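You operate a simulated robot arm through the tools that you are given. There is no shell and no other tool.

You are at the controls of a simulated robot arm. One attempt, no reset.

Task
Tighten the ring, push the disc home and couple the link rod.
Fine: both ring screws and the link screw end tight.

The check looks at the end state, three seconds after you hand in, the way a careful person would. Anything else that was tipped, shoved, dropped, spilled or broken makes it a failure.

Robot
A 6-joint arm with a fingered hand, fixed in place. Base frame: the origin is at the foot of the arm, x ahead of it, y to its left, z up. Lengths are in mm, angles in rad, forces in N, time in s.
With the tool pointing down near the work surface it reaches from about 500 to 960 mm from the base axis. Its first joint turns from -2.897 to 2.897 rad. Payload 5 kg.
The TCP is the grasp point between the finger pads, 43 mm short of the fingertips. In the tool frame z runs along the fingers and y along their closing line. Largest opening 144 mm; the body of the gripper starts 50 mm behind the TCP. The gripper is a hand of 5 fingers: y runs from the thumb to the fingers, the wrist lies at [-21, -133, -233] in the tool frame, and closing takes about 1.5 s.
Orientation is that of the tool frame in the base frame, as a unit quaternion [x, y, z, w]. With the fingers straight down and the wrist toward the robot, the tool's x, y and z point along [0, 1, 0], [1, 0, 0] and [0, 0, -1] of the base frame.

Tools
- The arm moves only by the tool arm_command. Its argument "steps" is a list of rows, each a list of 6 numbers: the shift along the base's x, y, z in mm, then the turn, a rotation vector about the base's x, y, z in rad. In form: [[tx, ty, tz, rx, ry, rz], ...]. A call has 1 to 20 rows; each row is the pose to reach, as a shift and turn from the pose commanded when the call began. "gripper" is the finger opening in mm, from 0 to 144, set as the call begins (left out, the last holds). Each row takes 0.2 s and may step no farther than 50 mm and 0.15 rad from the row before; otherwise, or with a gripper value out of range, the whole call is refused. A pose out of reach is approached as far as the arm can. The call stops where the force on the tool passes 40 N (or 10 N more than at its start, if that is more) or the arm is blocked; 0.2 s more then pass. The fingers move at their own pace (about 72 mm/s each) and stop on an object; they squeeze with about 28 N. The grip force told is the motor's: it shows also when the fingers shut on nothing. Time passes only in rows, and 0.2 s behind the last, so rows that repeat a pose let the fingers close. It gives the time, the measured TCP pose, the force on the tool (base axes), the opening and the grip force at its end, in the units of the frame above (readings bear some noise), with the torque about the TCP (base axes, N m) and any sound that the robot's microphone picked up.
- Cameras (640 x 400 px; columns grow to the right, rows downward): "scene" is fixed at [52.1, -649.5, 1418.3]; the picture's right is [0.86, -0.52, 0.00], its down [-0.19, -0.31, -0.93] and it looks along [0.48, 0.80, -0.36] (base axes); focal length 343 px, centre (320, 200). "wrist" rides on the gripper at [86, -109, -168] in the tool frame; the picture's right is [-0.80, 0.28, -0.53], its down [-0.54, -0.73, 0.42] and it looks along [-0.27, 0.63, 0.73] (tool axes); focal length 275 px, centre (320, 200). There is no depth. A picture from a camera that has moved, and an enlarged one, comes with that camera's place and axes in the base frame and with its lens.
- capture(camera): a new picture of that camera. No time passes.
- raise_lower(by): slides the trunk up (or, below 0, down) by that many mm; the arm rides with it, the base frame stays. It gives what a move gives, with no picture.
- finger_targets(index, middle, ring, little, thumb_bend, thumb_turn): sets how far each is bent, from 0 (flat) to 1 (curled in); at 0.3 the hand is open as for a grip, at 0.7 the pads meet at the TCP. One left out holds its place. A second passes; each finger stops where it meets its share of the squeeze, and holds until it gets a number again. A gripper value or a shape takes the hand back. It gives what a move gives, with no picture; readings hold the bend of each and the force on index, middle, ring, little, thumb and palm. thumb_turn goes from beside the hand (0) to across from the fingers (1), as for a grip.
- grasp_type(shape): the hand has 5 fingers and takes this shape, open, in about a second: jaw (thumb against the fingers, like two jaws); tri (thumb and two fingers); tip (a fingertip pinch); poke (one finger out to press); point (the index stretched); flat (the hand flat); cup (the hand cupped); fist (a fist). The gripper value then closes the fingers along that shape, each until it touches; the sizes above hold for jaw. It gives what a move gives, with no picture.
- zoom(camera, box): a new picture of the part [left, top, right, bottom] of that camera's present view, enlarged. No time passes.
- finish_job(): hands the job in; it is judged then, once.

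Places have to be worked out from the pictures, the camera data and where the tool is seen. Open the gripper and draw the arm clear of the work before you hand the job in, unless the task says otherwise.

The tools are called after "Request:" by a JSON object that holds its "fn" and its "kwargs". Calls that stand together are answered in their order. arm_command: Moves the arm, as the interface text tells. Its arguments: {"type":"object","properties":{"steps":{"type":"array","items":{"type":"array","items":{"type":"number"}}},"gripper":{"type":"number"}},"required":["steps"]} The other tools are called the same way: raise_lower (by) slides the trunk up or down; grasp_type (shape) gives the hand a shape; finger_targets (index, middle, ring, little, thumb_bend, thumb_turn) moves the fingers one by one; capture (camera) takes a picture; zoom (camera, box) takes an enlarged picture of a part of a camera's view; finish_job () hands the job in.

At the start:

```text
clock: 0.0
eef_pos: [598.9, 80.3, 1242.4]
tcp_rot: [0.707, 0.707, 0.0, 0.0]
contact_force: [0.1, -0.2, -0.3]
ft_torque: [0.0, -0.02, 0.0]
opening: 143.8
finger_force: 0.3
shape: jaw
bend: [0.3, 0.3, 0.3, 0.3, 0.3, 0.98]
finger forces: [0.0, 0.0, 0.1, 0.0, 0.0, 0.0]
trunk travel left (down, up): [-525.0, 65.0]
```

scene: 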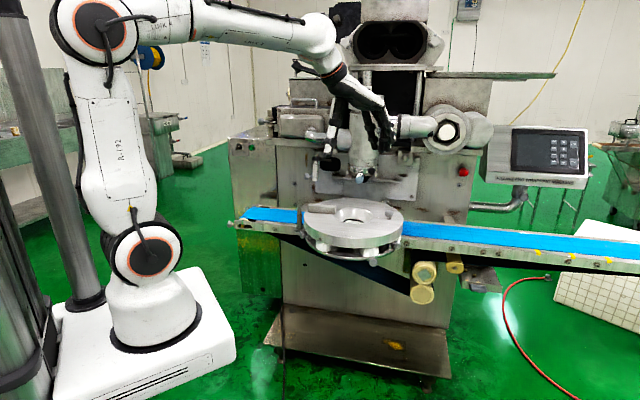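
wrist: 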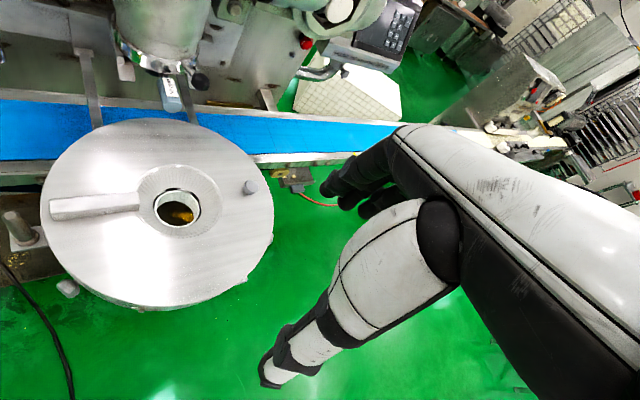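

I'll start by looking closely at the machine, to find the ring, its screws, the disc and the link rod.

Request:
{"fn": "zoom", "kwargs": {"camera": "scene", "box": [260, 80, 500, 230]}}

Request:
{"fn": "zoom", "kwargs": {"camera": "scene", "box": [270, 170, 470, 295]}}

Request:
{"fn": "zoom", "kwargs": {"camera": "wrist", "box": [0, 0, 320, 200]}}

Request:
{"fn": "zoom", "kwargs": {"camera": "wrist", "box": [0, 130, 320, 330]}}

```text
2.67 times, centred on (380, 155) of scene
camera zoom: at [52.1, -649.5, 1418.3], right [0.86, -0.52, 0.0], down [-0.19, -0.31, -0.93], along [0.48, 0.8, -0.36], focal length 915 px, centre (160, 320)
```

zoom: 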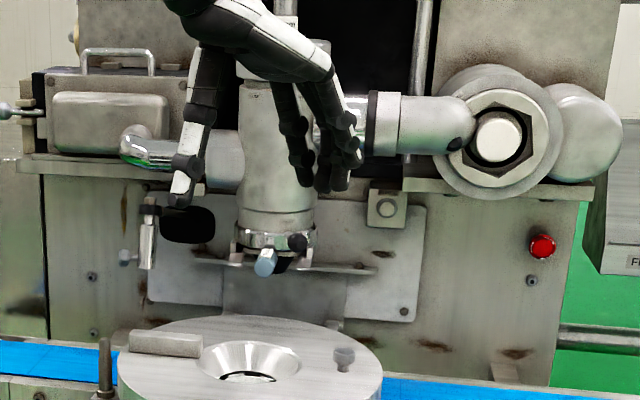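

```text
3.20 times, centred on (370, 232) of scene
camera zoom: at [52.1, -649.5, 1418.3], right [0.86, -0.52, 0.0], down [-0.19, -0.31, -0.93], along [0.48, 0.8, -0.36], focal length 1098 px, centre (160, 96)
```

zoom: 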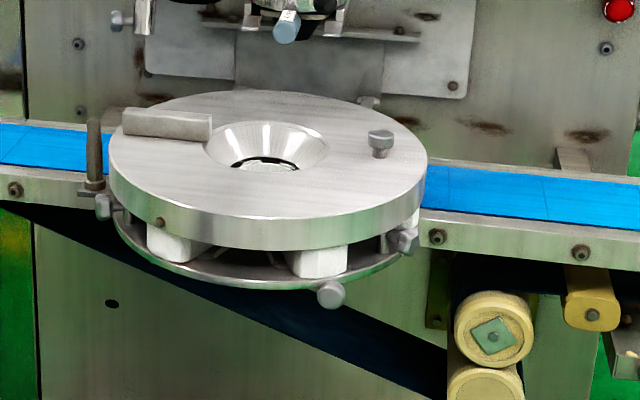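

```text
2.00 times, centred on (160, 100) of wrist
camera zoom: at [489.4, 166.8, 1410.2], right [0.28, -0.8, 0.53], down [-0.73, -0.54, -0.42], along [0.63, -0.27, -0.73], focal length 551 px, centre (640, 400)
```

zoom: 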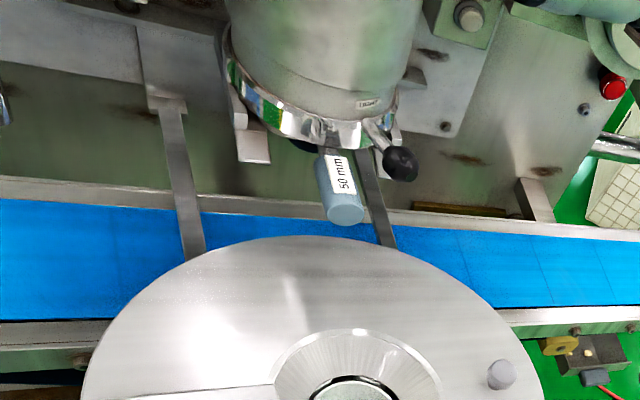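

```text
2.00 times, centred on (160, 230) of wrist
camera zoom: at [489.4, 166.8, 1410.2], right [0.28, -0.8, 0.53], down [-0.73, -0.54, -0.42], along [0.63, -0.27, -0.73], focal length 551 px, centre (640, 140)
```

zoom: 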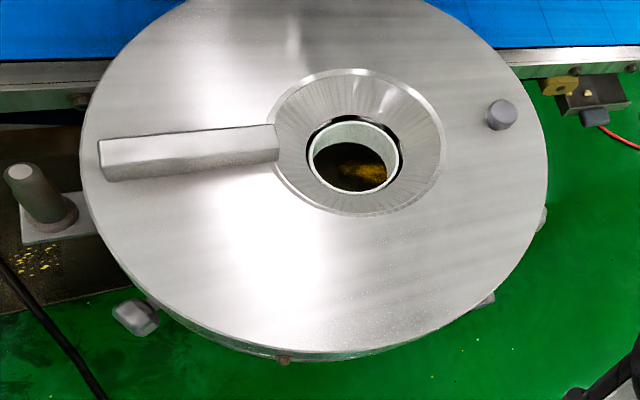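

Request:
{"fn": "zoom", "kwargs": {"camera": "scene", "box": [300, 140, 400, 202]}}

Request:
{"fn": "zoom", "kwargs": {"camera": "scene", "box": [290, 210, 350, 248]}}

Request:
{"fn": "zoom", "kwargs": {"camera": "scene", "box": [350, 225, 414, 265]}}

Request:
{"fn": "zoom", "kwargs": {"camera": "wrist", "box": [110, 30, 230, 105]}}

Request:
{"fn": "zoom", "kwargs": {"camera": "scene", "box": [300, 195, 410, 264]}}

```text
6.40 times, centred on (350, 171) of scene
camera zoom: at [52.1, -649.5, 1418.3], right [0.86, -0.52, 0.0], down [-0.19, -0.31, -0.93], along [0.48, 0.8, -0.36], focal length 2197 px, centre (128, 386)
```

zoom: 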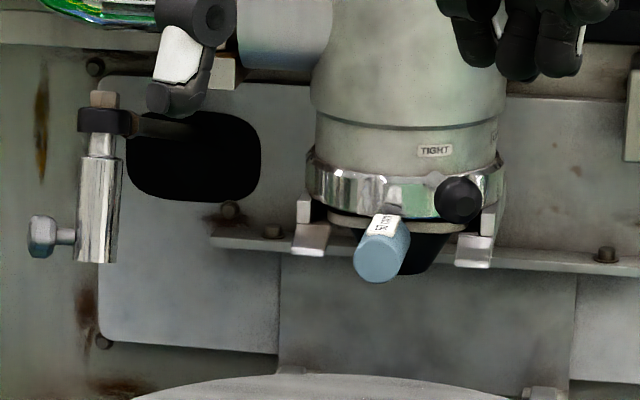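

```text
10.53 times, centred on (320, 229) of scene
camera zoom: at [52.1, -649.5, 1418.3], right [0.86, -0.52, 0.0], down [-0.19, -0.31, -0.93], along [0.48, 0.8, -0.36], focal length 3613 px, centre (320, -105)
```

zoom: 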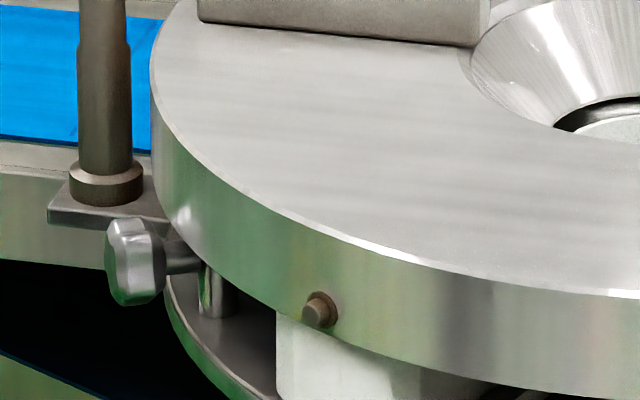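

```text
10.00 times, centred on (382, 245) of scene
camera zoom: at [52.1, -649.5, 1418.3], right [0.86, -0.52, 0.0], down [-0.19, -0.31, -0.93], along [0.48, 0.8, -0.36], focal length 3432 px, centre (-300, -250)
```

zoom: 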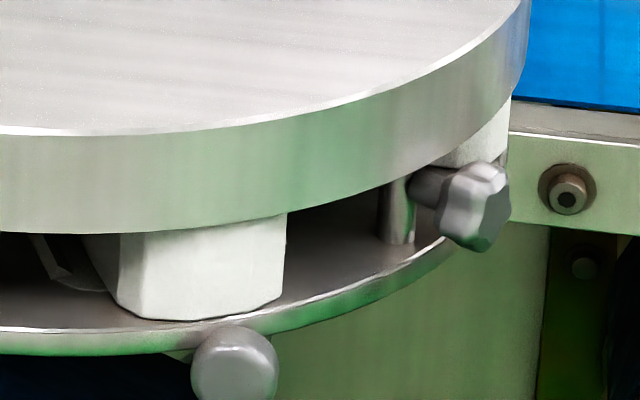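

```text
5.33 times, centred on (170, 68) of wrist
camera zoom: at [489.4, 166.8, 1410.2], right [0.28, -0.8, 0.53], down [-0.73, -0.54, -0.42], along [0.63, -0.27, -0.73], focal length 1468 px, centre (1120, 907)
```

zoom: 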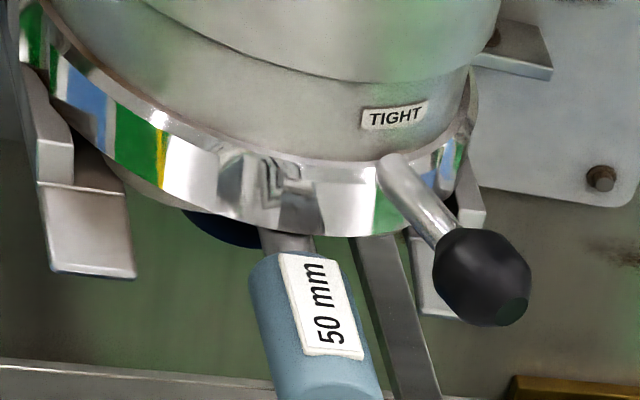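

```text
5.80 times, centred on (355, 230) of scene
camera zoom: at [52.1, -649.5, 1418.3], right [0.86, -0.52, 0.0], down [-0.19, -0.31, -0.93], along [0.48, 0.8, -0.36], focal length 1990 px, centre (117, 29)
```

zoom: 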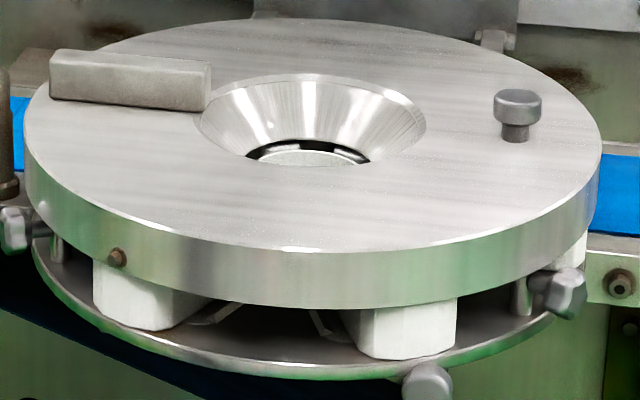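

The disc sits out front at about (718, 229, 915); the spout behind it carries a lever ring marked TIGHT, and a chrome link rod with a knob hangs at the left. I'll move the hand back and lower, turned toward the machine, for a nearer look.

Request:
{"fn": "arm_command", "kwargs": {"steps": [[-20, -10, -20, 0, 0, 0.14], [-40, -20, -40, 0, 0, 0.28], [-60, -30, -60, 0, 0, 0.42], [-80, -40, -80, 0, 0, 0.56], [-90, -50, -100, 0, 0, 0.7], [-90, -60, -120, 0, 0, 0.84]]}}

```text
clock: 1.4
eef_pos: [507.4, 20.8, 1122.5]
tcp_rot: [0.356, 0.934, 0.001, 0.0]
contact_force: [-0.1, 0.5, 0.0]
ft_torque: [-0.01, 0.01, 0.01]
opening: 143.6
finger_force: 0.2
shape: jaw
bend: [0.3, 0.3, 0.3, 0.3, 0.3, 0.98]
finger forces: [0.0, 0.0, 0.0, 0.0, 0.0, 0.0]
trunk travel left (down, up): [-525.0, 65.0]
```

The arm moved freely, now turned toward the machine. I'll take pictures from here.

Request:
{"fn": "capture", "kwargs": {"camera": "wrist"}}

Request:
{"fn": "capture", "kwargs": {"camera": "scene"}}

```text
taken
camera wrist: at [371.0, -2.5, 1289.3], right [0.78, -0.32, 0.53], down [-0.08, -0.9, -0.42], along [0.62, 0.29, -0.73], focal length 275 px, centre (320, 200)
```

wrist: 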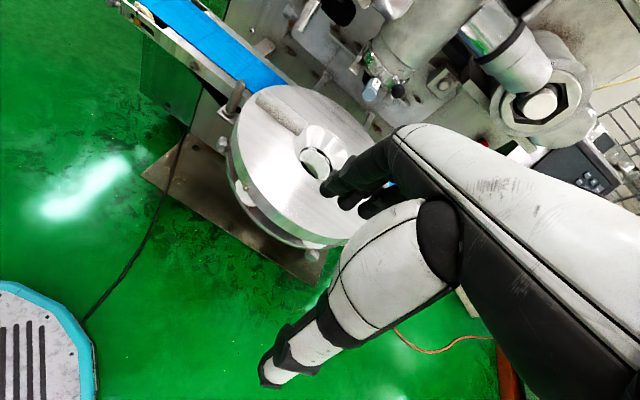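

```text
taken
```

scene: 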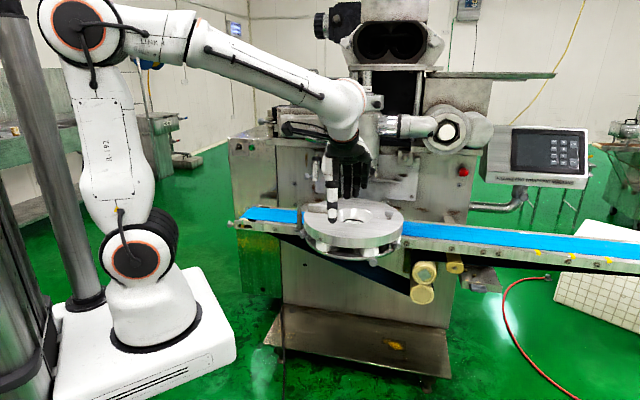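

Request:
{"fn": "zoom", "kwargs": {"camera": "wrist", "box": [200, 60, 408, 270]}}

Request:
{"fn": "zoom", "kwargs": {"camera": "wrist", "box": [260, 0, 440, 112]}}

Request:
{"fn": "zoom", "kwargs": {"camera": "wrist", "box": [200, 60, 280, 220]}}

Request:
{"fn": "zoom", "kwargs": {"camera": "wrist", "box": [345, 40, 425, 110]}}

```text
1.90 times, centred on (304, 165) of wrist
camera zoom: at [371.0, -2.5, 1289.3], right [0.78, -0.32, 0.53], down [-0.08, -0.9, -0.42], along [0.62, 0.29, -0.73], focal length 524 px, centre (350, 267)
```

zoom: 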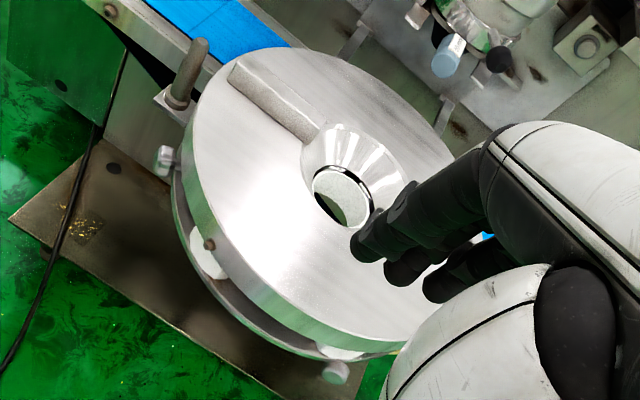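

```text
3.56 times, centred on (350, 56) of wrist
camera zoom: at [371.0, -2.5, 1289.3], right [0.78, -0.32, 0.53], down [-0.08, -0.9, -0.42], along [0.62, 0.29, -0.73], focal length 979 px, centre (213, 712)
```

zoom: 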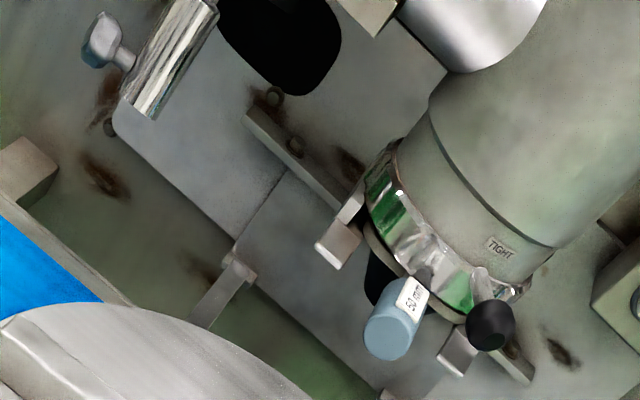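

```text
2.50 times, centred on (240, 140) of wrist
camera zoom: at [371.0, -2.5, 1289.3], right [0.78, -0.32, 0.53], down [-0.08, -0.9, -0.42], along [0.62, 0.29, -0.73], focal length 688 px, centre (520, 350)
```

zoom: 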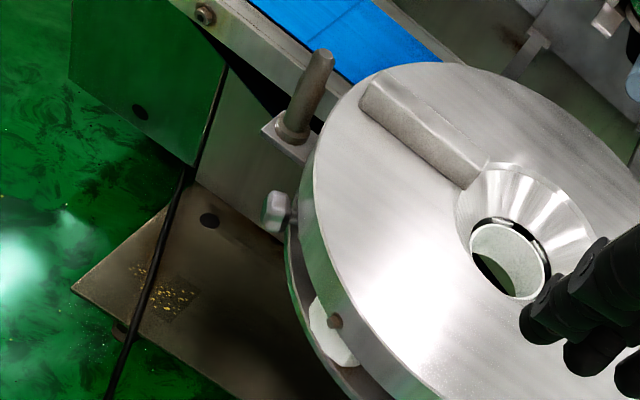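

```text
5.71 times, centred on (385, 75) of wrist
camera zoom: at [371.0, -2.5, 1289.3], right [0.78, -0.32, 0.53], down [-0.08, -0.9, -0.42], along [0.62, 0.29, -0.73], focal length 1573 px, centre (-51, 914)
```

zoom: 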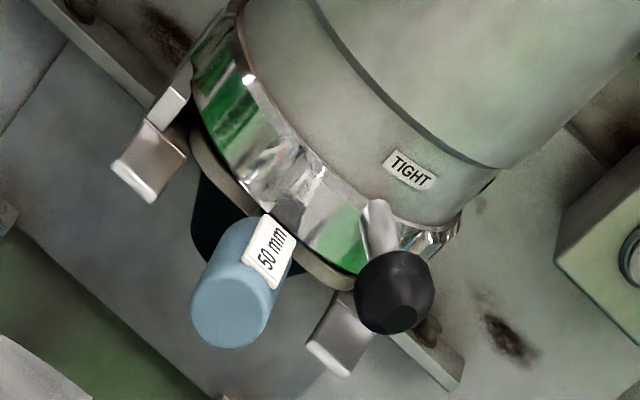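

The link rod (chrome sleeve with its own screw) hangs upper left, and the disc carrier has a bare post at its left plus star knobs at left and right. I'll lower and tilt the hand to view the disc and spout from the front at a flatter angle.

Request:
{"fn": "arm_command", "kwargs": {"steps": [[-10, -5, -30, 0.0509, -0.1087, 0], [-20, -10, -60, 0.1018, -0.2174, 0], [-30, -15, -90, 0.1526, -0.3262, 0], [-40, -20, -120, 0.2035, -0.4349, 0], [-40, -20, -140, 0.2544, -0.5436, 0]]}}

Request:
{"fn": "capture", "kwargs": {"camera": "wrist"}}

Request:
{"fn": "zoom", "kwargs": {"camera": "wrist", "box": [120, 0, 440, 200]}}

Request:
{"fn": "zoom", "kwargs": {"camera": "scene", "box": [260, 100, 500, 250]}}

```text
clock: 2.6
eef_pos: [480.2, 5.0, 1035.4]
tcp_rot: [0.346, 0.894, 0.206, 0.194]
contact_force: [-0.5, 0.3, 0.7]
ft_torque: [-0.04, -0.05, 0.01]
opening: 143.9
finger_force: 0.2
shape: jaw
bend: [0.3, 0.3, 0.3, 0.3, 0.3, 0.98]
finger forces: [0.0, 0.0, 0.0, 0.1, 0.0, 0.0]
out of reach, approached as far as the arm can: row 4, 5
trunk travel left (down, up): [-525.0, 65.0]
```

```text
taken
camera wrist: at [281.4, -47.3, 1103.1], right [0.44, -0.49, 0.76], down [0.19, -0.77, -0.61], along [0.88, 0.41, -0.24], focal length 275 px, centre (320, 200)
```

wrist: 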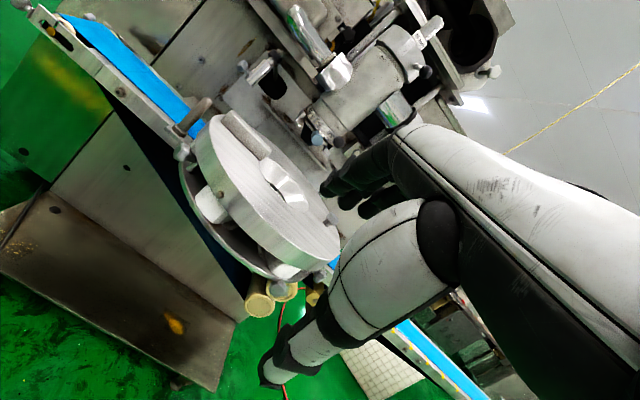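

```text
2.00 times, centred on (280, 100) of wrist
camera zoom: at [281.4, -47.3, 1103.1], right [0.44, -0.49, 0.76], down [0.19, -0.77, -0.61], along [0.88, 0.41, -0.24], focal length 551 px, centre (400, 400)
```

zoom: 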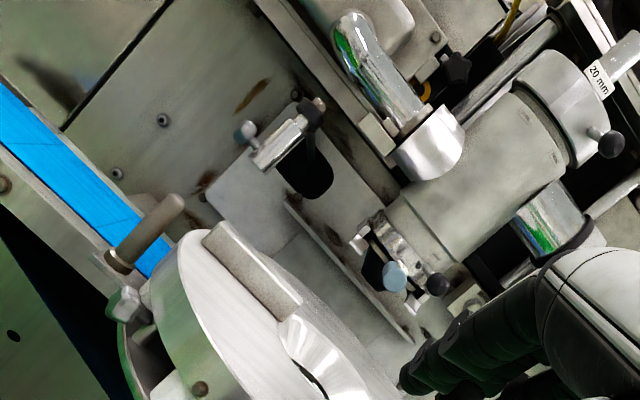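

```text
2.67 times, centred on (380, 175) of scene
camera zoom: at [52.1, -649.5, 1418.3], right [0.86, -0.52, 0.0], down [-0.19, -0.31, -0.93], along [0.48, 0.8, -0.36], focal length 915 px, centre (160, 267)
```

zoom: 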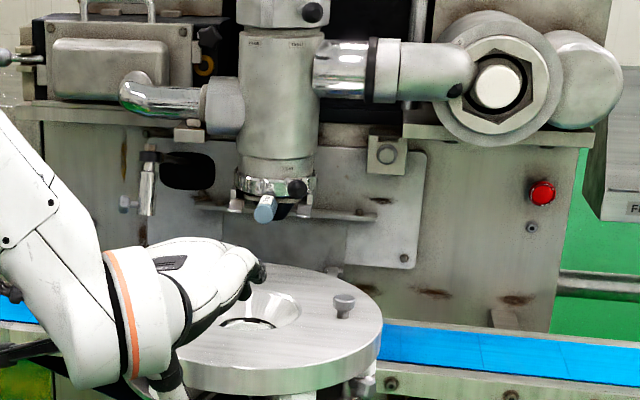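

Request:
{"fn": "zoom", "kwargs": {"camera": "scene", "box": [335, 90, 399, 130]}}

Request:
{"fn": "zoom", "kwargs": {"camera": "scene", "box": [335, 150, 391, 185]}}

Request:
{"fn": "zoom", "kwargs": {"camera": "scene", "box": [335, 120, 391, 155]}}

Request:
{"fn": "zoom", "kwargs": {"camera": "scene", "box": [296, 145, 344, 185]}}

Request:
{"fn": "zoom", "kwargs": {"camera": "wrist", "box": [380, 0, 460, 60]}}

Request:
{"fn": "zoom", "kwargs": {"camera": "wrist", "box": [290, 90, 370, 150]}}

Request:
{"fn": "zoom", "kwargs": {"camera": "wrist", "box": [160, 80, 320, 180]}}

Request:
{"fn": "zoom", "kwargs": {"camera": "wrist", "box": [170, 180, 330, 310]}}

```text
10.00 times, centred on (367, 110) of scene
camera zoom: at [52.1, -649.5, 1418.3], right [0.86, -0.52, 0.0], down [-0.19, -0.31, -0.93], along [0.48, 0.8, -0.36], focal length 3432 px, centre (-150, 1100)
```

zoom: 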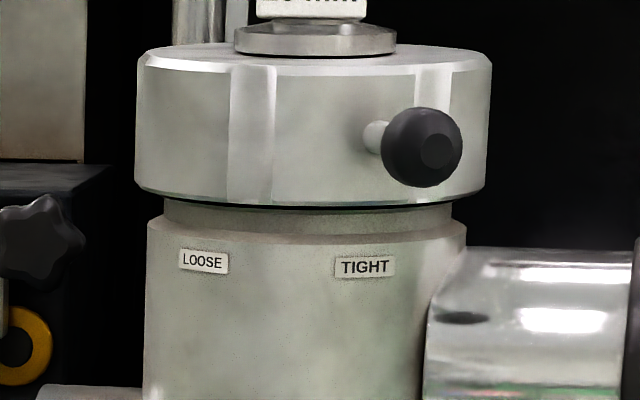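

```text
11.43 times, centred on (363, 168) of scene
camera zoom: at [52.1, -649.5, 1418.3], right [0.86, -0.52, 0.0], down [-0.19, -0.31, -0.93], along [0.48, 0.8, -0.36], focal length 3923 px, centre (-171, 571)
```

zoom: 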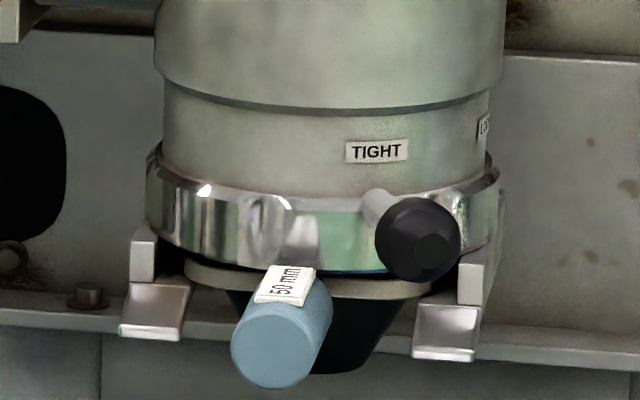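

```text
11.43 times, centred on (363, 138) of scene
camera zoom: at [52.1, -649.5, 1418.3], right [0.86, -0.52, 0.0], down [-0.19, -0.31, -0.93], along [0.48, 0.8, -0.36], focal length 3923 px, centre (-171, 914)
```

zoom: 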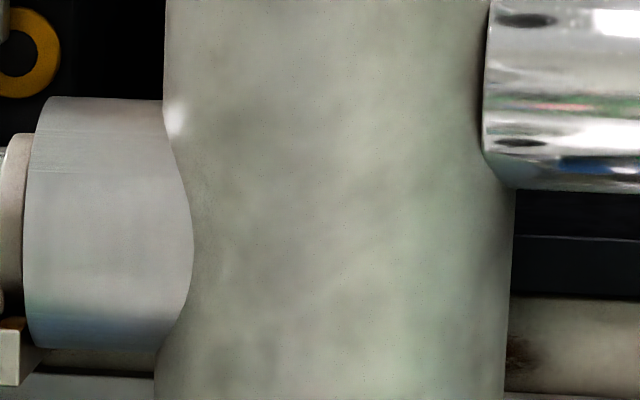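

```text
10.00 times, centred on (320, 165) of scene
camera zoom: at [52.1, -649.5, 1418.3], right [0.86, -0.52, 0.0], down [-0.19, -0.31, -0.93], along [0.48, 0.8, -0.36], focal length 3432 px, centre (320, 550)
```

zoom: 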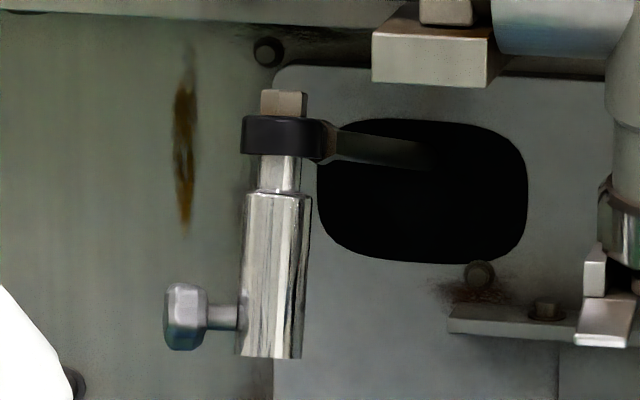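

```text
6.67 times, centred on (420, 30) of wrist
camera zoom: at [281.4, -47.3, 1103.1], right [0.44, -0.49, 0.76], down [0.19, -0.77, -0.61], along [0.88, 0.41, -0.24], focal length 1835 px, centre (-347, 1333)
```

zoom: 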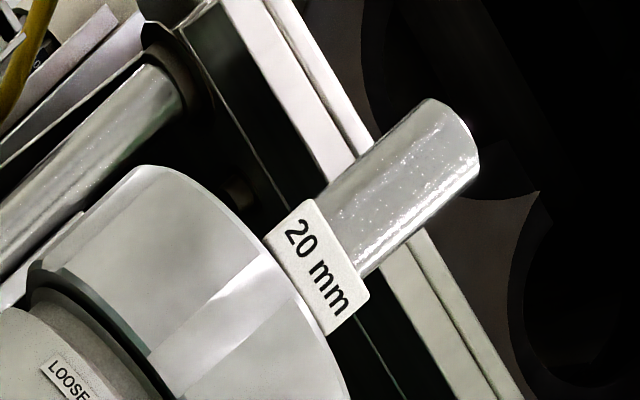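

```text
6.67 times, centred on (330, 120) of wrist
camera zoom: at [281.4, -47.3, 1103.1], right [0.44, -0.49, 0.76], down [0.19, -0.77, -0.61], along [0.88, 0.41, -0.24], focal length 1835 px, centre (253, 733)
```

zoom: 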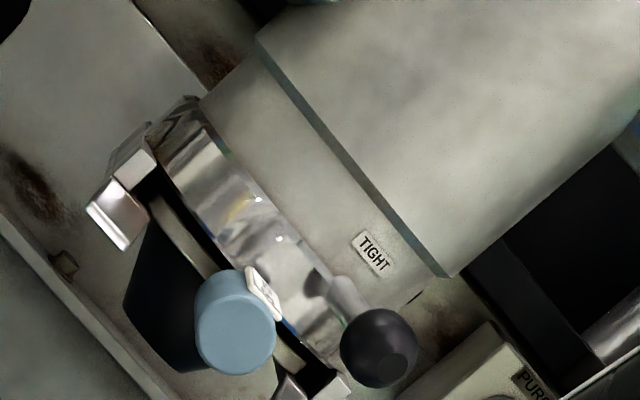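

```text
4.00 times, centred on (240, 130) of wrist
camera zoom: at [281.4, -47.3, 1103.1], right [0.44, -0.49, 0.76], down [0.19, -0.77, -0.61], along [0.88, 0.41, -0.24], focal length 1101 px, centre (640, 480)
```

zoom: 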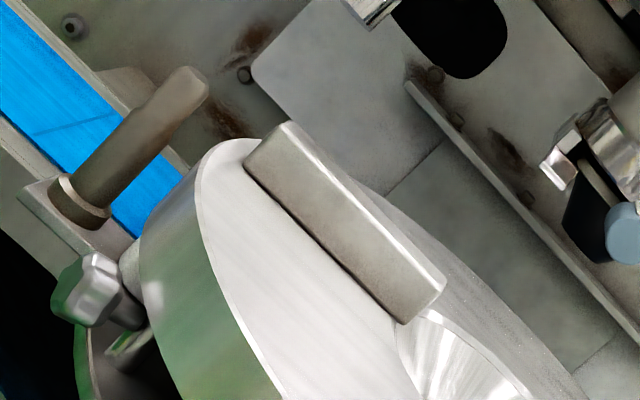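

```text
3.08 times, centred on (250, 245) of wrist
camera zoom: at [281.4, -47.3, 1103.1], right [0.44, -0.49, 0.76], down [0.19, -0.77, -0.61], along [0.88, 0.41, -0.24], focal length 847 px, centre (535, 62)
```

zoom: 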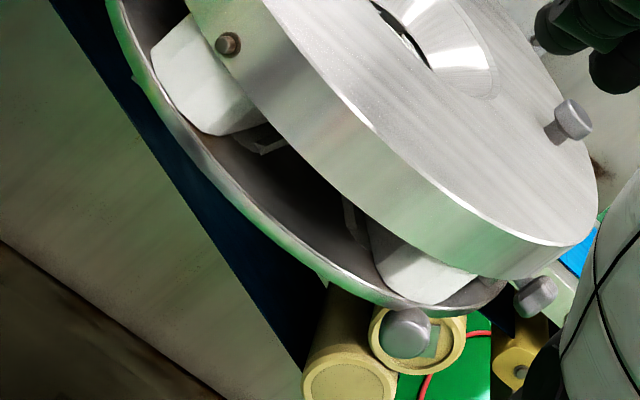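

Both spout rings' levers line up with their TIGHT marks, so the loose parts appear to be the star screws on the disc carrier and the link sleeve's screw. I'll level the hand again and raise it, then view the left side (post, left knob, link rod) from above-left.

Request:
{"fn": "arm_command", "kwargs": {"steps": [[0, 0, 20, -0.0509, 0.1087, 0], [0, 0, 50, -0.1018, 0.2174, 0], [0, 0, 80, -0.1526, 0.3262, 0], [0, 0, 110, -0.2035, 0.4349, 0], [0, 0, 130, -0.2544, 0.5436, 0]]}}

```text
clock: 3.8
eef_pos: [482.6, 4.1, 1165.5]
tcp_rot: [0.357, 0.934, -0.001, -0.002]
contact_force: [0.1, 0.7, -0.2]
ft_torque: [0.01, 0.0, -0.01]
opening: 144.0
finger_force: 0.1
shape: jaw
bend: [0.3, 0.3, 0.3, 0.3, 0.3, 0.98]
finger forces: [0.0, 0.0, 0.1, 0.0, 0.0, 0.1]
trunk travel left (down, up): [-525.0, 65.0]
```

The hand is level at (483, 4, 1165). Now I'll move left and turn back to yaw zero to look down at the left side of the disc.

Request:
{"fn": "arm_command", "kwargs": {"steps": [[5, 40, -15, 0, 0, -0.14], [10, 80, -30, 0, 0, -0.28], [15, 120, -45, 0, 0, -0.42], [20, 160, -60, 0, 0, -0.56], [25, 200, -75, 0, 0, -0.7], [27, 240, -90, 0, 0, -0.84]]}}

Request:
{"fn": "capture", "kwargs": {"camera": "wrist"}}

Request:
{"fn": "zoom", "kwargs": {"camera": "wrist", "box": [0, 0, 320, 200]}}

Request:
{"fn": "zoom", "kwargs": {"camera": "wrist", "box": [40, 150, 360, 350]}}

```text
clock: 5.2
eef_pos: [509.4, 246.4, 1076.5]
tcp_rot: [0.705, 0.709, -0.001, 0.002]
contact_force: [0.5, 0.0, 0.2]
ft_torque: [0.0, 0.01, -0.01]
opening: 144.1
finger_force: 0.1
shape: jaw
bend: [0.3, 0.3, 0.3, 0.3, 0.3, 0.97]
finger forces: [0.0, 0.1, 0.1, 0.0, 0.0, 0.0]
trunk travel left (down, up): [-525.0, 65.0]
```

```text
taken
camera wrist: at [399.7, 332.8, 1243.3], right [0.29, -0.79, 0.54], down [-0.72, -0.55, -0.42], along [0.63, -0.27, -0.73], focal length 275 px, centre (320, 200)
```

wrist: 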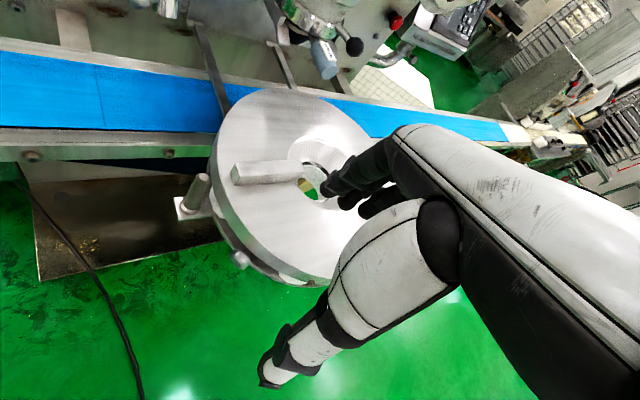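

```text
2.00 times, centred on (160, 100) of wrist
camera zoom: at [399.7, 332.8, 1243.3], right [0.29, -0.79, 0.54], down [-0.72, -0.55, -0.42], along [0.63, -0.27, -0.73], focal length 551 px, centre (640, 400)
```

zoom: 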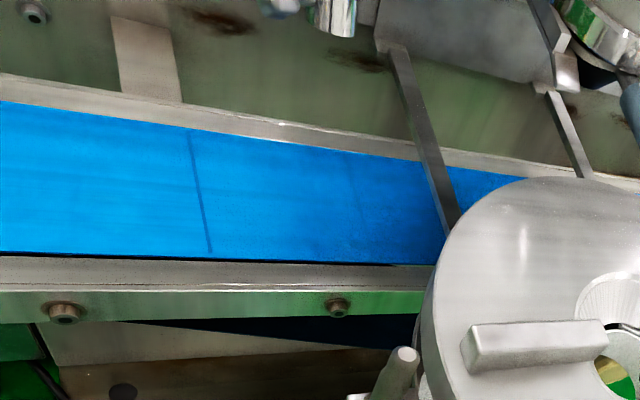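

```text
2.00 times, centred on (200, 250) of wrist
camera zoom: at [399.7, 332.8, 1243.3], right [0.29, -0.79, 0.54], down [-0.72, -0.55, -0.42], along [0.63, -0.27, -0.73], focal length 551 px, centre (560, 100)
```

zoom: 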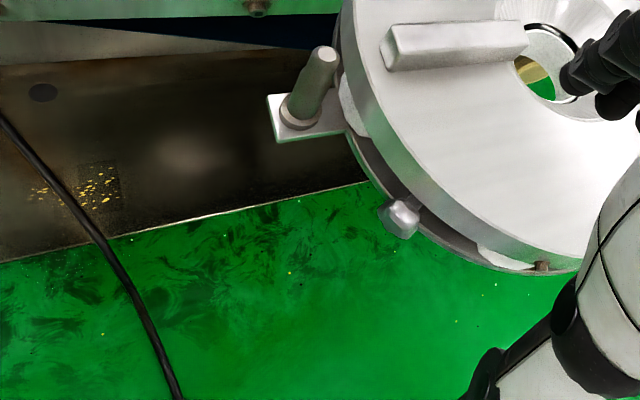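

The left star knob is around (538, 280, 890), with the post just behind it near (583, 380). Next I'll swing to the right side, keeping high, to see the right knob, the front knob and the rails.

Request:
{"fn": "arm_command", "kwargs": {"steps": [[0, -30, 20, 0, 0, 0.13], [15, -60, 20, 0, 0, 0.26], [40, -90, 20, 0, 0, 0.39], [65, -120, 20, 0, 0, 0.52], [95, -150, 20, 0, 0, 0.65], [125, -180, 20, 0, 0, 0.78], [155, -210, 20, 0, 0, 0.91], [185, -240, 10, 0, 0, 1.04], [215, -265, 0, 0, 0, 1.17], [240, -285, -10, 0, 0, 1.3], [260, -300, -20, 0, 0, 1.43], [270, -310, -30, 0, 0, 1.56]]}}

Request:
{"fn": "capture", "kwargs": {"camera": "wrist"}}

Request:
{"fn": "capture", "kwargs": {"camera": "scene"}}

```text
clock: 7.8
eef_pos: [765.3, -60.0, 1042.3]
tcp_rot: [0.005, 1.0, 0.0, 0.002]
contact_force: [-1.1, 1.3, 1.1]
ft_torque: [-0.04, -0.18, 0.01]
opening: 143.7
finger_force: 0.0
shape: jaw
bend: [0.3, 0.3, 0.3, 0.3, 0.3, 0.98]
finger forces: [0.0, 0.0, 0.1, 0.0, 0.0, 0.1]
out of reach, approached as far as the arm can: row 12
trunk travel left (down, up): [-525.0, 65.0]
```

```text
taken
camera wrist: at [676.7, -167.9, 1210.6], right [0.8, 0.28, 0.54], down [0.54, -0.73, -0.42], along [0.28, 0.62, -0.73], focal length 275 px, centre (320, 200)
```

wrist: 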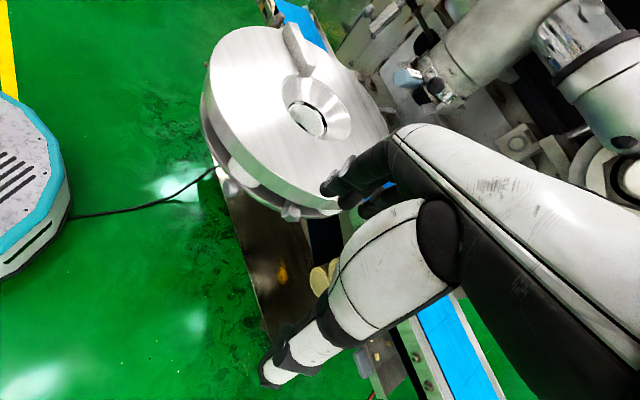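

```text
taken
```

scene: 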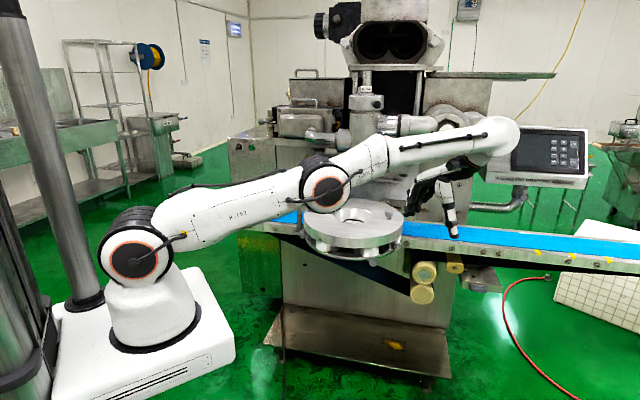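

Request:
{"fn": "zoom", "kwargs": {"camera": "wrist", "box": [190, 110, 350, 230]}}

Request:
{"fn": "zoom", "kwargs": {"camera": "wrist", "box": [280, 0, 460, 112]}}

Request:
{"fn": "zoom", "kwargs": {"camera": "wrist", "box": [380, 40, 460, 110]}}

Request:
{"fn": "zoom", "kwargs": {"camera": "wrist", "box": [250, 0, 410, 100]}}

```text
3.33 times, centred on (270, 170) of wrist
camera zoom: at [676.7, -167.9, 1210.6], right [0.8, 0.28, 0.54], down [0.54, -0.73, -0.42], along [0.28, 0.62, -0.73], focal length 918 px, centre (487, 300)
```

zoom: 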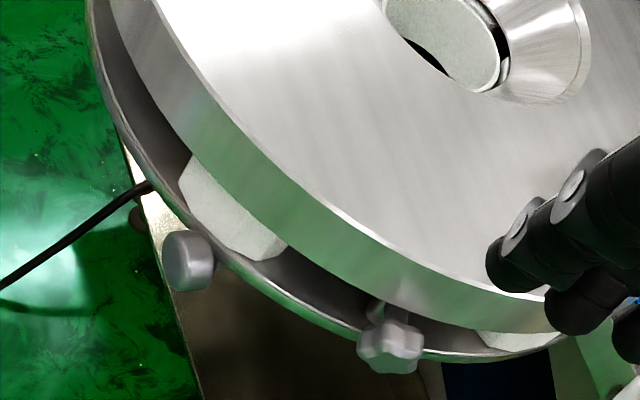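

```text
3.56 times, centred on (370, 56) of wrist
camera zoom: at [676.7, -167.9, 1210.6], right [0.8, 0.28, 0.54], down [0.54, -0.73, -0.42], along [0.28, 0.62, -0.73], focal length 979 px, centre (142, 712)
```

zoom: 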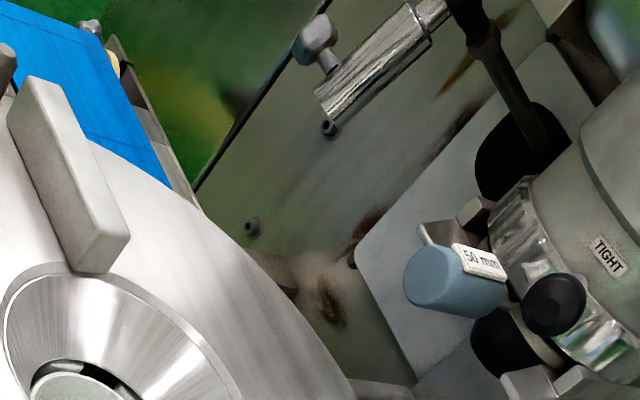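

```text
5.71 times, centred on (420, 75) of wrist
camera zoom: at [676.7, -167.9, 1210.6], right [0.8, 0.28, 0.54], down [0.54, -0.73, -0.42], along [0.28, 0.62, -0.73], focal length 1573 px, centre (-251, 914)
```

zoom: 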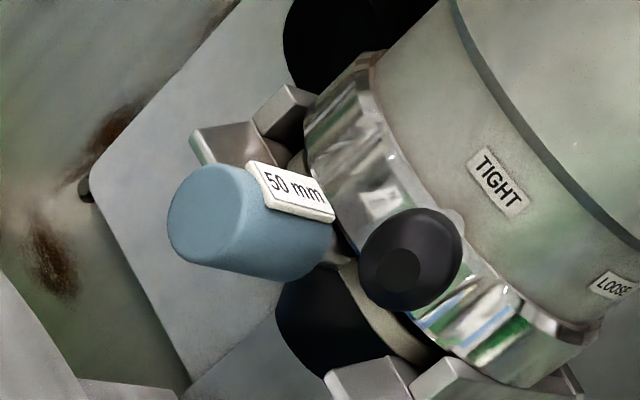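

```text
4.00 times, centred on (330, 50) of wrist
camera zoom: at [676.7, -167.9, 1210.6], right [0.8, 0.28, 0.54], down [0.54, -0.73, -0.42], along [0.28, 0.62, -0.73], focal length 1101 px, centre (280, 800)
```

zoom: 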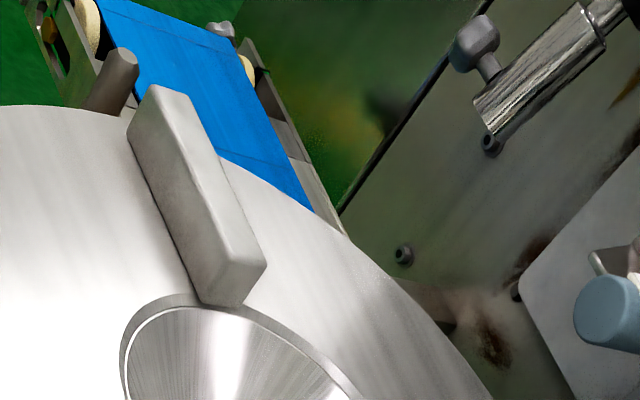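

Request:
{"fn": "zoom", "kwargs": {"camera": "wrist", "box": [268, 180, 308, 230]}}

Request:
{"fn": "zoom", "kwargs": {"camera": "scene", "box": [296, 226, 316, 242]}}

Request:
{"fn": "zoom", "kwargs": {"camera": "scene", "box": [384, 235, 408, 255]}}

Request:
{"fn": "zoom", "kwargs": {"camera": "wrist", "box": [220, 170, 270, 210]}}

Request:
{"fn": "zoom", "kwargs": {"camera": "scene", "box": [364, 250, 388, 270]}}

```text
8.00 times, centred on (288, 205) of wrist
camera zoom: at [676.7, -167.9, 1210.6], right [0.8, 0.28, 0.54], down [0.54, -0.73, -0.42], along [0.28, 0.62, -0.73], focal length 2202 px, centre (576, 160)
```

zoom: 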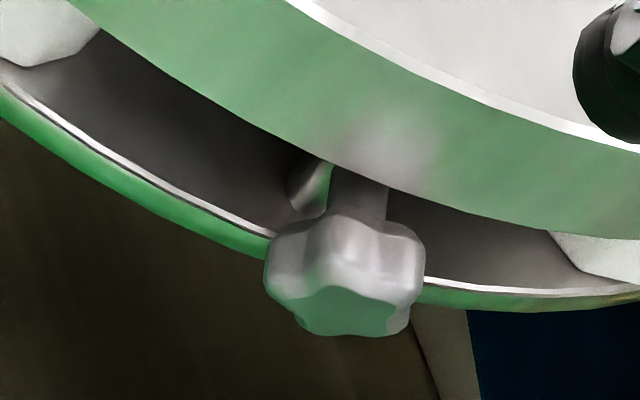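

```text
16.00 times, centred on (306, 234) of scene
camera zoom: at [52.1, -649.5, 1418.3], right [0.86, -0.52, 0.0], down [-0.19, -0.31, -0.93], along [0.48, 0.8, -0.36], focal length 5492 px, centre (544, -344)
```

zoom: 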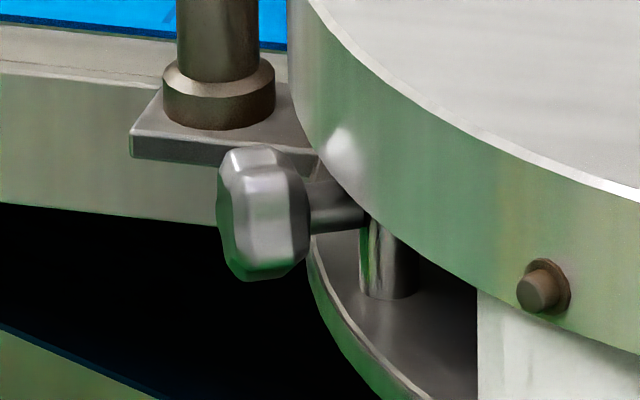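

```text
16.00 times, centred on (396, 245) of scene
camera zoom: at [52.1, -649.5, 1418.3], right [0.86, -0.52, 0.0], down [-0.19, -0.31, -0.93], along [0.48, 0.8, -0.36], focal length 5492 px, centre (-896, -520)
```

zoom: 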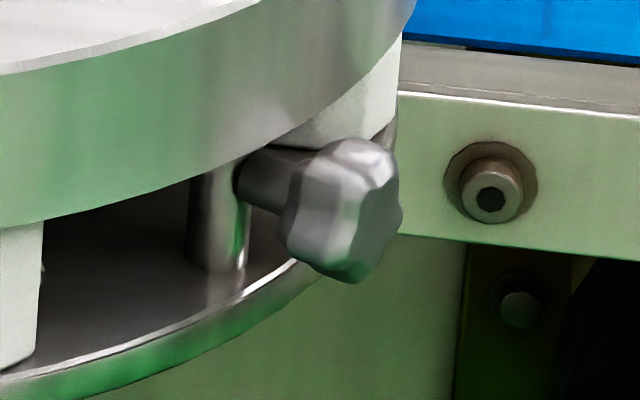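

```text
10.00 times, centred on (245, 190) of wrist
camera zoom: at [676.7, -167.9, 1210.6], right [0.8, 0.28, 0.54], down [0.54, -0.73, -0.42], along [0.28, 0.62, -0.73], focal length 2753 px, centre (1070, 300)
```

zoom: 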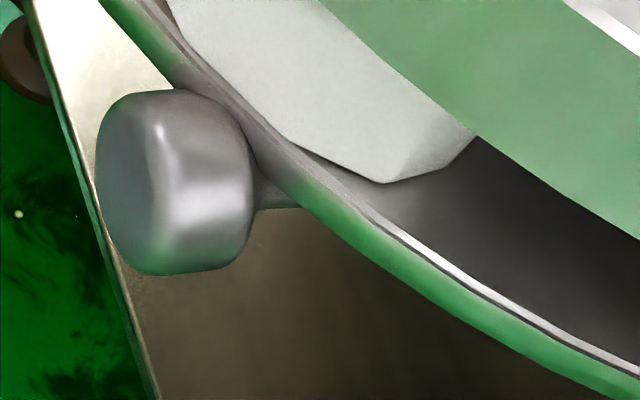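

```text
16.00 times, centred on (376, 260) of scene
camera zoom: at [52.1, -649.5, 1418.3], right [0.86, -0.52, 0.0], down [-0.19, -0.31, -0.93], along [0.48, 0.8, -0.36], focal length 5492 px, centre (-576, -760)
```

zoom: 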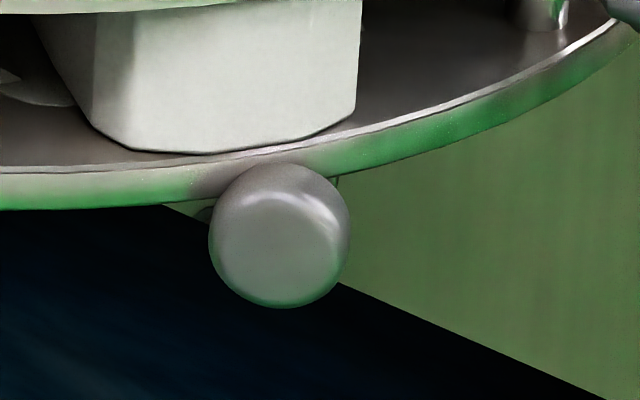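

The two star screws clamp the posts under the disc rim at left and right, and the disc must slide about 215–230 mm at 45° to sit under the nozzle, bringing its post under the link sleeve at about (736, 526, 981). Before working I'll look at how the hand itself is shaped.

Request:
{"fn": "zoom", "kwargs": {"camera": "scene", "box": [400, 110, 528, 250]}}

Request:
{"fn": "grasp_type", "kwargs": {"shape": "tip"}}

Request:
{"fn": "zoom", "kwargs": {"camera": "scene", "box": [400, 110, 528, 250]}}

Request:
{"fn": "capture", "kwargs": {"camera": "wrist"}}

```text
2.86 times, centred on (464, 180) of scene
camera zoom: at [52.1, -649.5, 1418.3], right [0.86, -0.52, 0.0], down [-0.19, -0.31, -0.93], along [0.48, 0.8, -0.36], focal length 981 px, centre (-91, 257)
```

zoom: 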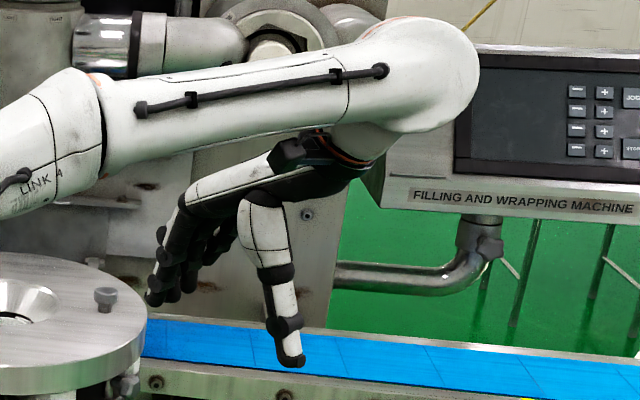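

```text
clock: 8.7
eef_pos: [765.9, -61.0, 1042.8]
tcp_rot: [0.006, 1.0, 0.0, 0.0]
contact_force: [0.0, -0.7, -0.1]
ft_torque: [-0.01, -0.03, -0.03]
opening: 144.2
finger_force: 0.1
shape: tip
bend: [0.3, 0.98, 0.99, 0.99, 0.3, 0.98]
finger forces: [0.0, 0.0, 0.1, 0.1, 0.0, 0.1]
trunk travel left (down, up): [-525.0, 65.0]
```

```text
2.86 times, centred on (464, 180) of scene
camera zoom: at [52.1, -649.5, 1418.3], right [0.86, -0.52, 0.0], down [-0.19, -0.31, -0.93], along [0.48, 0.8, -0.36], focal length 981 px, centre (-91, 257)
```

zoom: 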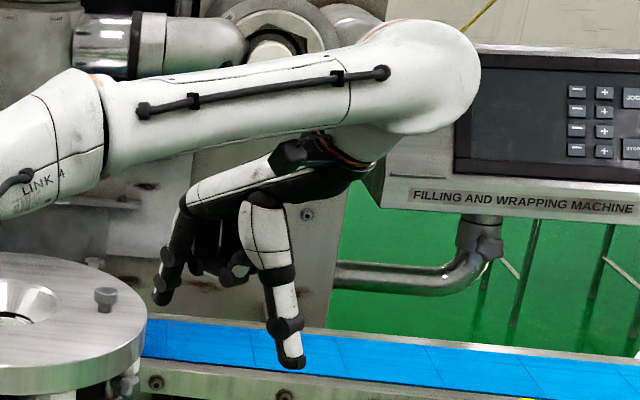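

```text
taken
camera wrist: at [678.5, -167.7, 1209.1], right [0.8, 0.27, 0.53], down [0.53, -0.73, -0.42], along [0.28, 0.62, -0.73], focal length 275 px, centre (320, 200)
```

wrist: 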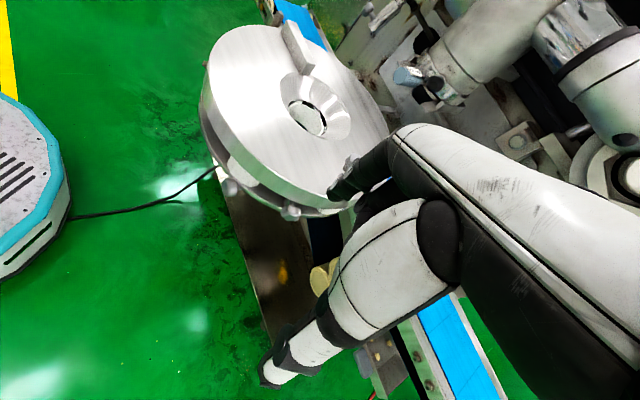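

The index and thumb form a pinch at the TCP in the tip shape, which suits the star knobs gripped from above, tilting the hand about the knob axis like a wrench. The right knob lies near (764, 52, 890) with its axis pointing at 285°; I'll turn the hand to match (yaw 0.26) above it and look.

Request:
{"fn": "arm_command", "kwargs": {"steps": [[0, 11, 0, 0, 0, -0.13], [0, 22, 0, 0, 0, -0.26], [0, 33, 0, 0, 0, -0.39], [0, 44, 0, 0, 0, -0.52], [0, 55, 0, 0, 0, -0.65], [0, 66, 0, 0, 0, -0.78], [0, 77, 0, 0, 0, -0.91], [0, 88, 0, 0, 0, -1.04], [0, 99, 0, 0, 0, -1.17], [0, 110, 0, 0, 0, -1.297]], "gripper": 80}}

Request:
{"fn": "capture", "kwargs": {"camera": "wrist"}}

Request:
{"fn": "zoom", "kwargs": {"camera": "scene", "box": [340, 150, 450, 260]}}

```text
clock: 10.9
eef_pos: [765.4, 49.3, 1040.8]
tcp_rot: [0.609, 0.793, 0.0, 0.0]
contact_force: [-0.2, -0.3, -0.3]
ft_torque: [-0.01, 0.04, 0.0]
opening: 80.3
finger_force: 0.0
shape: tip
bend: [0.73, 0.98, 0.99, 0.99, 0.67, 1.0]
finger forces: [0.0, 0.1, 0.0, 0.1, 0.0, 0.1]
trunk travel left (down, up): [-525.0, 65.0]
```

```text
taken
camera wrist: at [638.7, 104.3, 1209.3], right [0.48, -0.69, 0.53], down [-0.56, -0.71, -0.42], along [0.68, -0.1, -0.73], focal length 275 px, centre (320, 200)
```

wrist: 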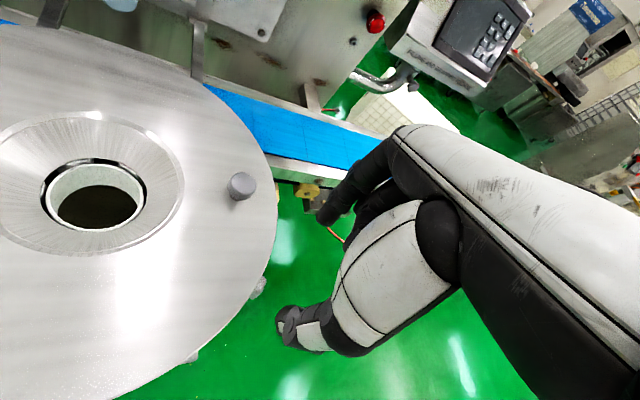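

```text
3.64 times, centred on (395, 205) of scene
camera zoom: at [52.1, -649.5, 1418.3], right [0.86, -0.52, 0.0], down [-0.19, -0.31, -0.93], along [0.48, 0.8, -0.36], focal length 1248 px, centre (47, 182)
```

zoom: 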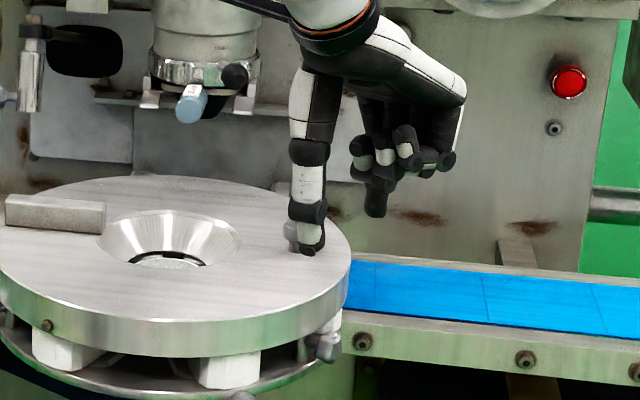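

The pinch stands above the knob's place with the hand turned correctly. I'll close the pinch partway in the air to see where the two tips sit relative to the TCP.

Request:
{"fn": "arm_command", "kwargs": {"steps": [[0, 0, 0, 0, 0, 0], [0, 0, 0, 0, 0, 0], [0, 0, 0, 0, 0, 0], [0, 0, 0, 0, 0, 0], [0, 0, 0, 0, 0, 0]], "gripper": 30}}

Request:
{"fn": "capture", "kwargs": {"camera": "wrist"}}

Request:
{"fn": "zoom", "kwargs": {"camera": "wrist", "box": [240, 160, 440, 360]}}

Request:
{"fn": "zoom", "kwargs": {"camera": "scene", "box": [370, 150, 434, 230]}}

```text
clock: 12.1
eef_pos: [766.6, 50.0, 1041.7]
tcp_rot: [0.608, 0.794, 0.0, 0.0]
contact_force: [0.4, 1.0, 0.0]
ft_torque: [0.02, 0.04, -0.01]
opening: 30.7
finger_force: 0.0
shape: tip
bend: [0.72, 0.98, 0.99, 0.99, 0.74, 1.0]
finger forces: [0.1, 0.0, 0.0, 0.1, 0.0, 0.1]
trunk travel left (down, up): [-525.0, 65.0]
```

```text
taken
camera wrist: at [638.7, 103.9, 1209.3], right [0.48, -0.69, 0.53], down [-0.56, -0.71, -0.42], along [0.67, -0.09, -0.73], focal length 275 px, centre (320, 200)
```

wrist: 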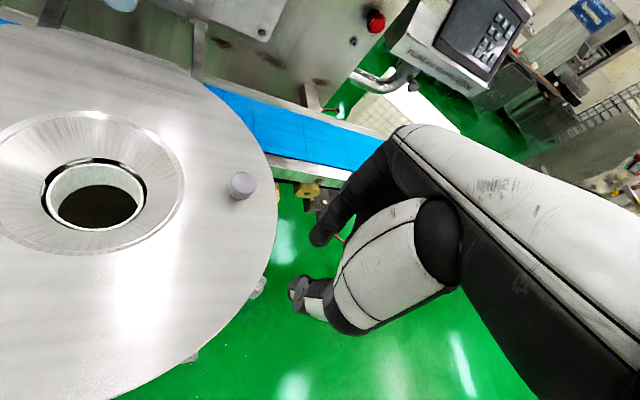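

```text
2.00 times, centred on (340, 260) of wrist
camera zoom: at [638.7, 103.9, 1209.3], right [0.48, -0.69, 0.53], down [-0.56, -0.71, -0.42], along [0.67, -0.09, -0.73], focal length 551 px, centre (280, 80)
```

zoom: 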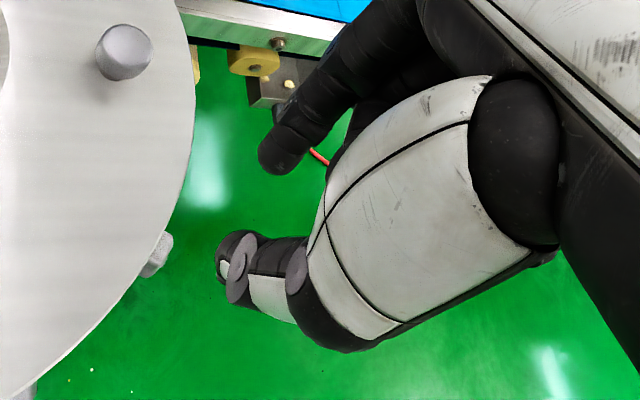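

```text
5.00 times, centred on (402, 190) of scene
camera zoom: at [52.1, -649.5, 1418.3], right [0.86, -0.52, 0.0], down [-0.19, -0.31, -0.93], along [0.48, 0.8, -0.36], focal length 1716 px, centre (-90, 250)
```

zoom: 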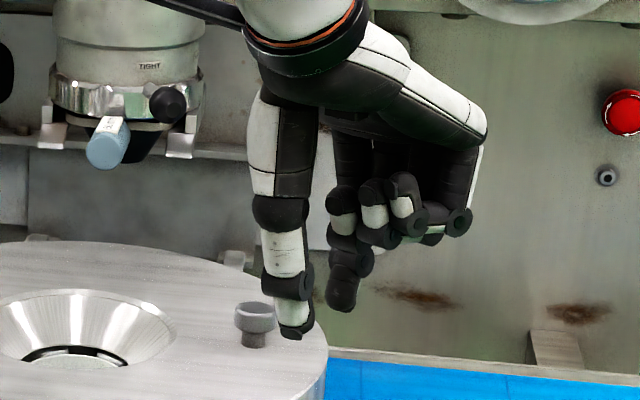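

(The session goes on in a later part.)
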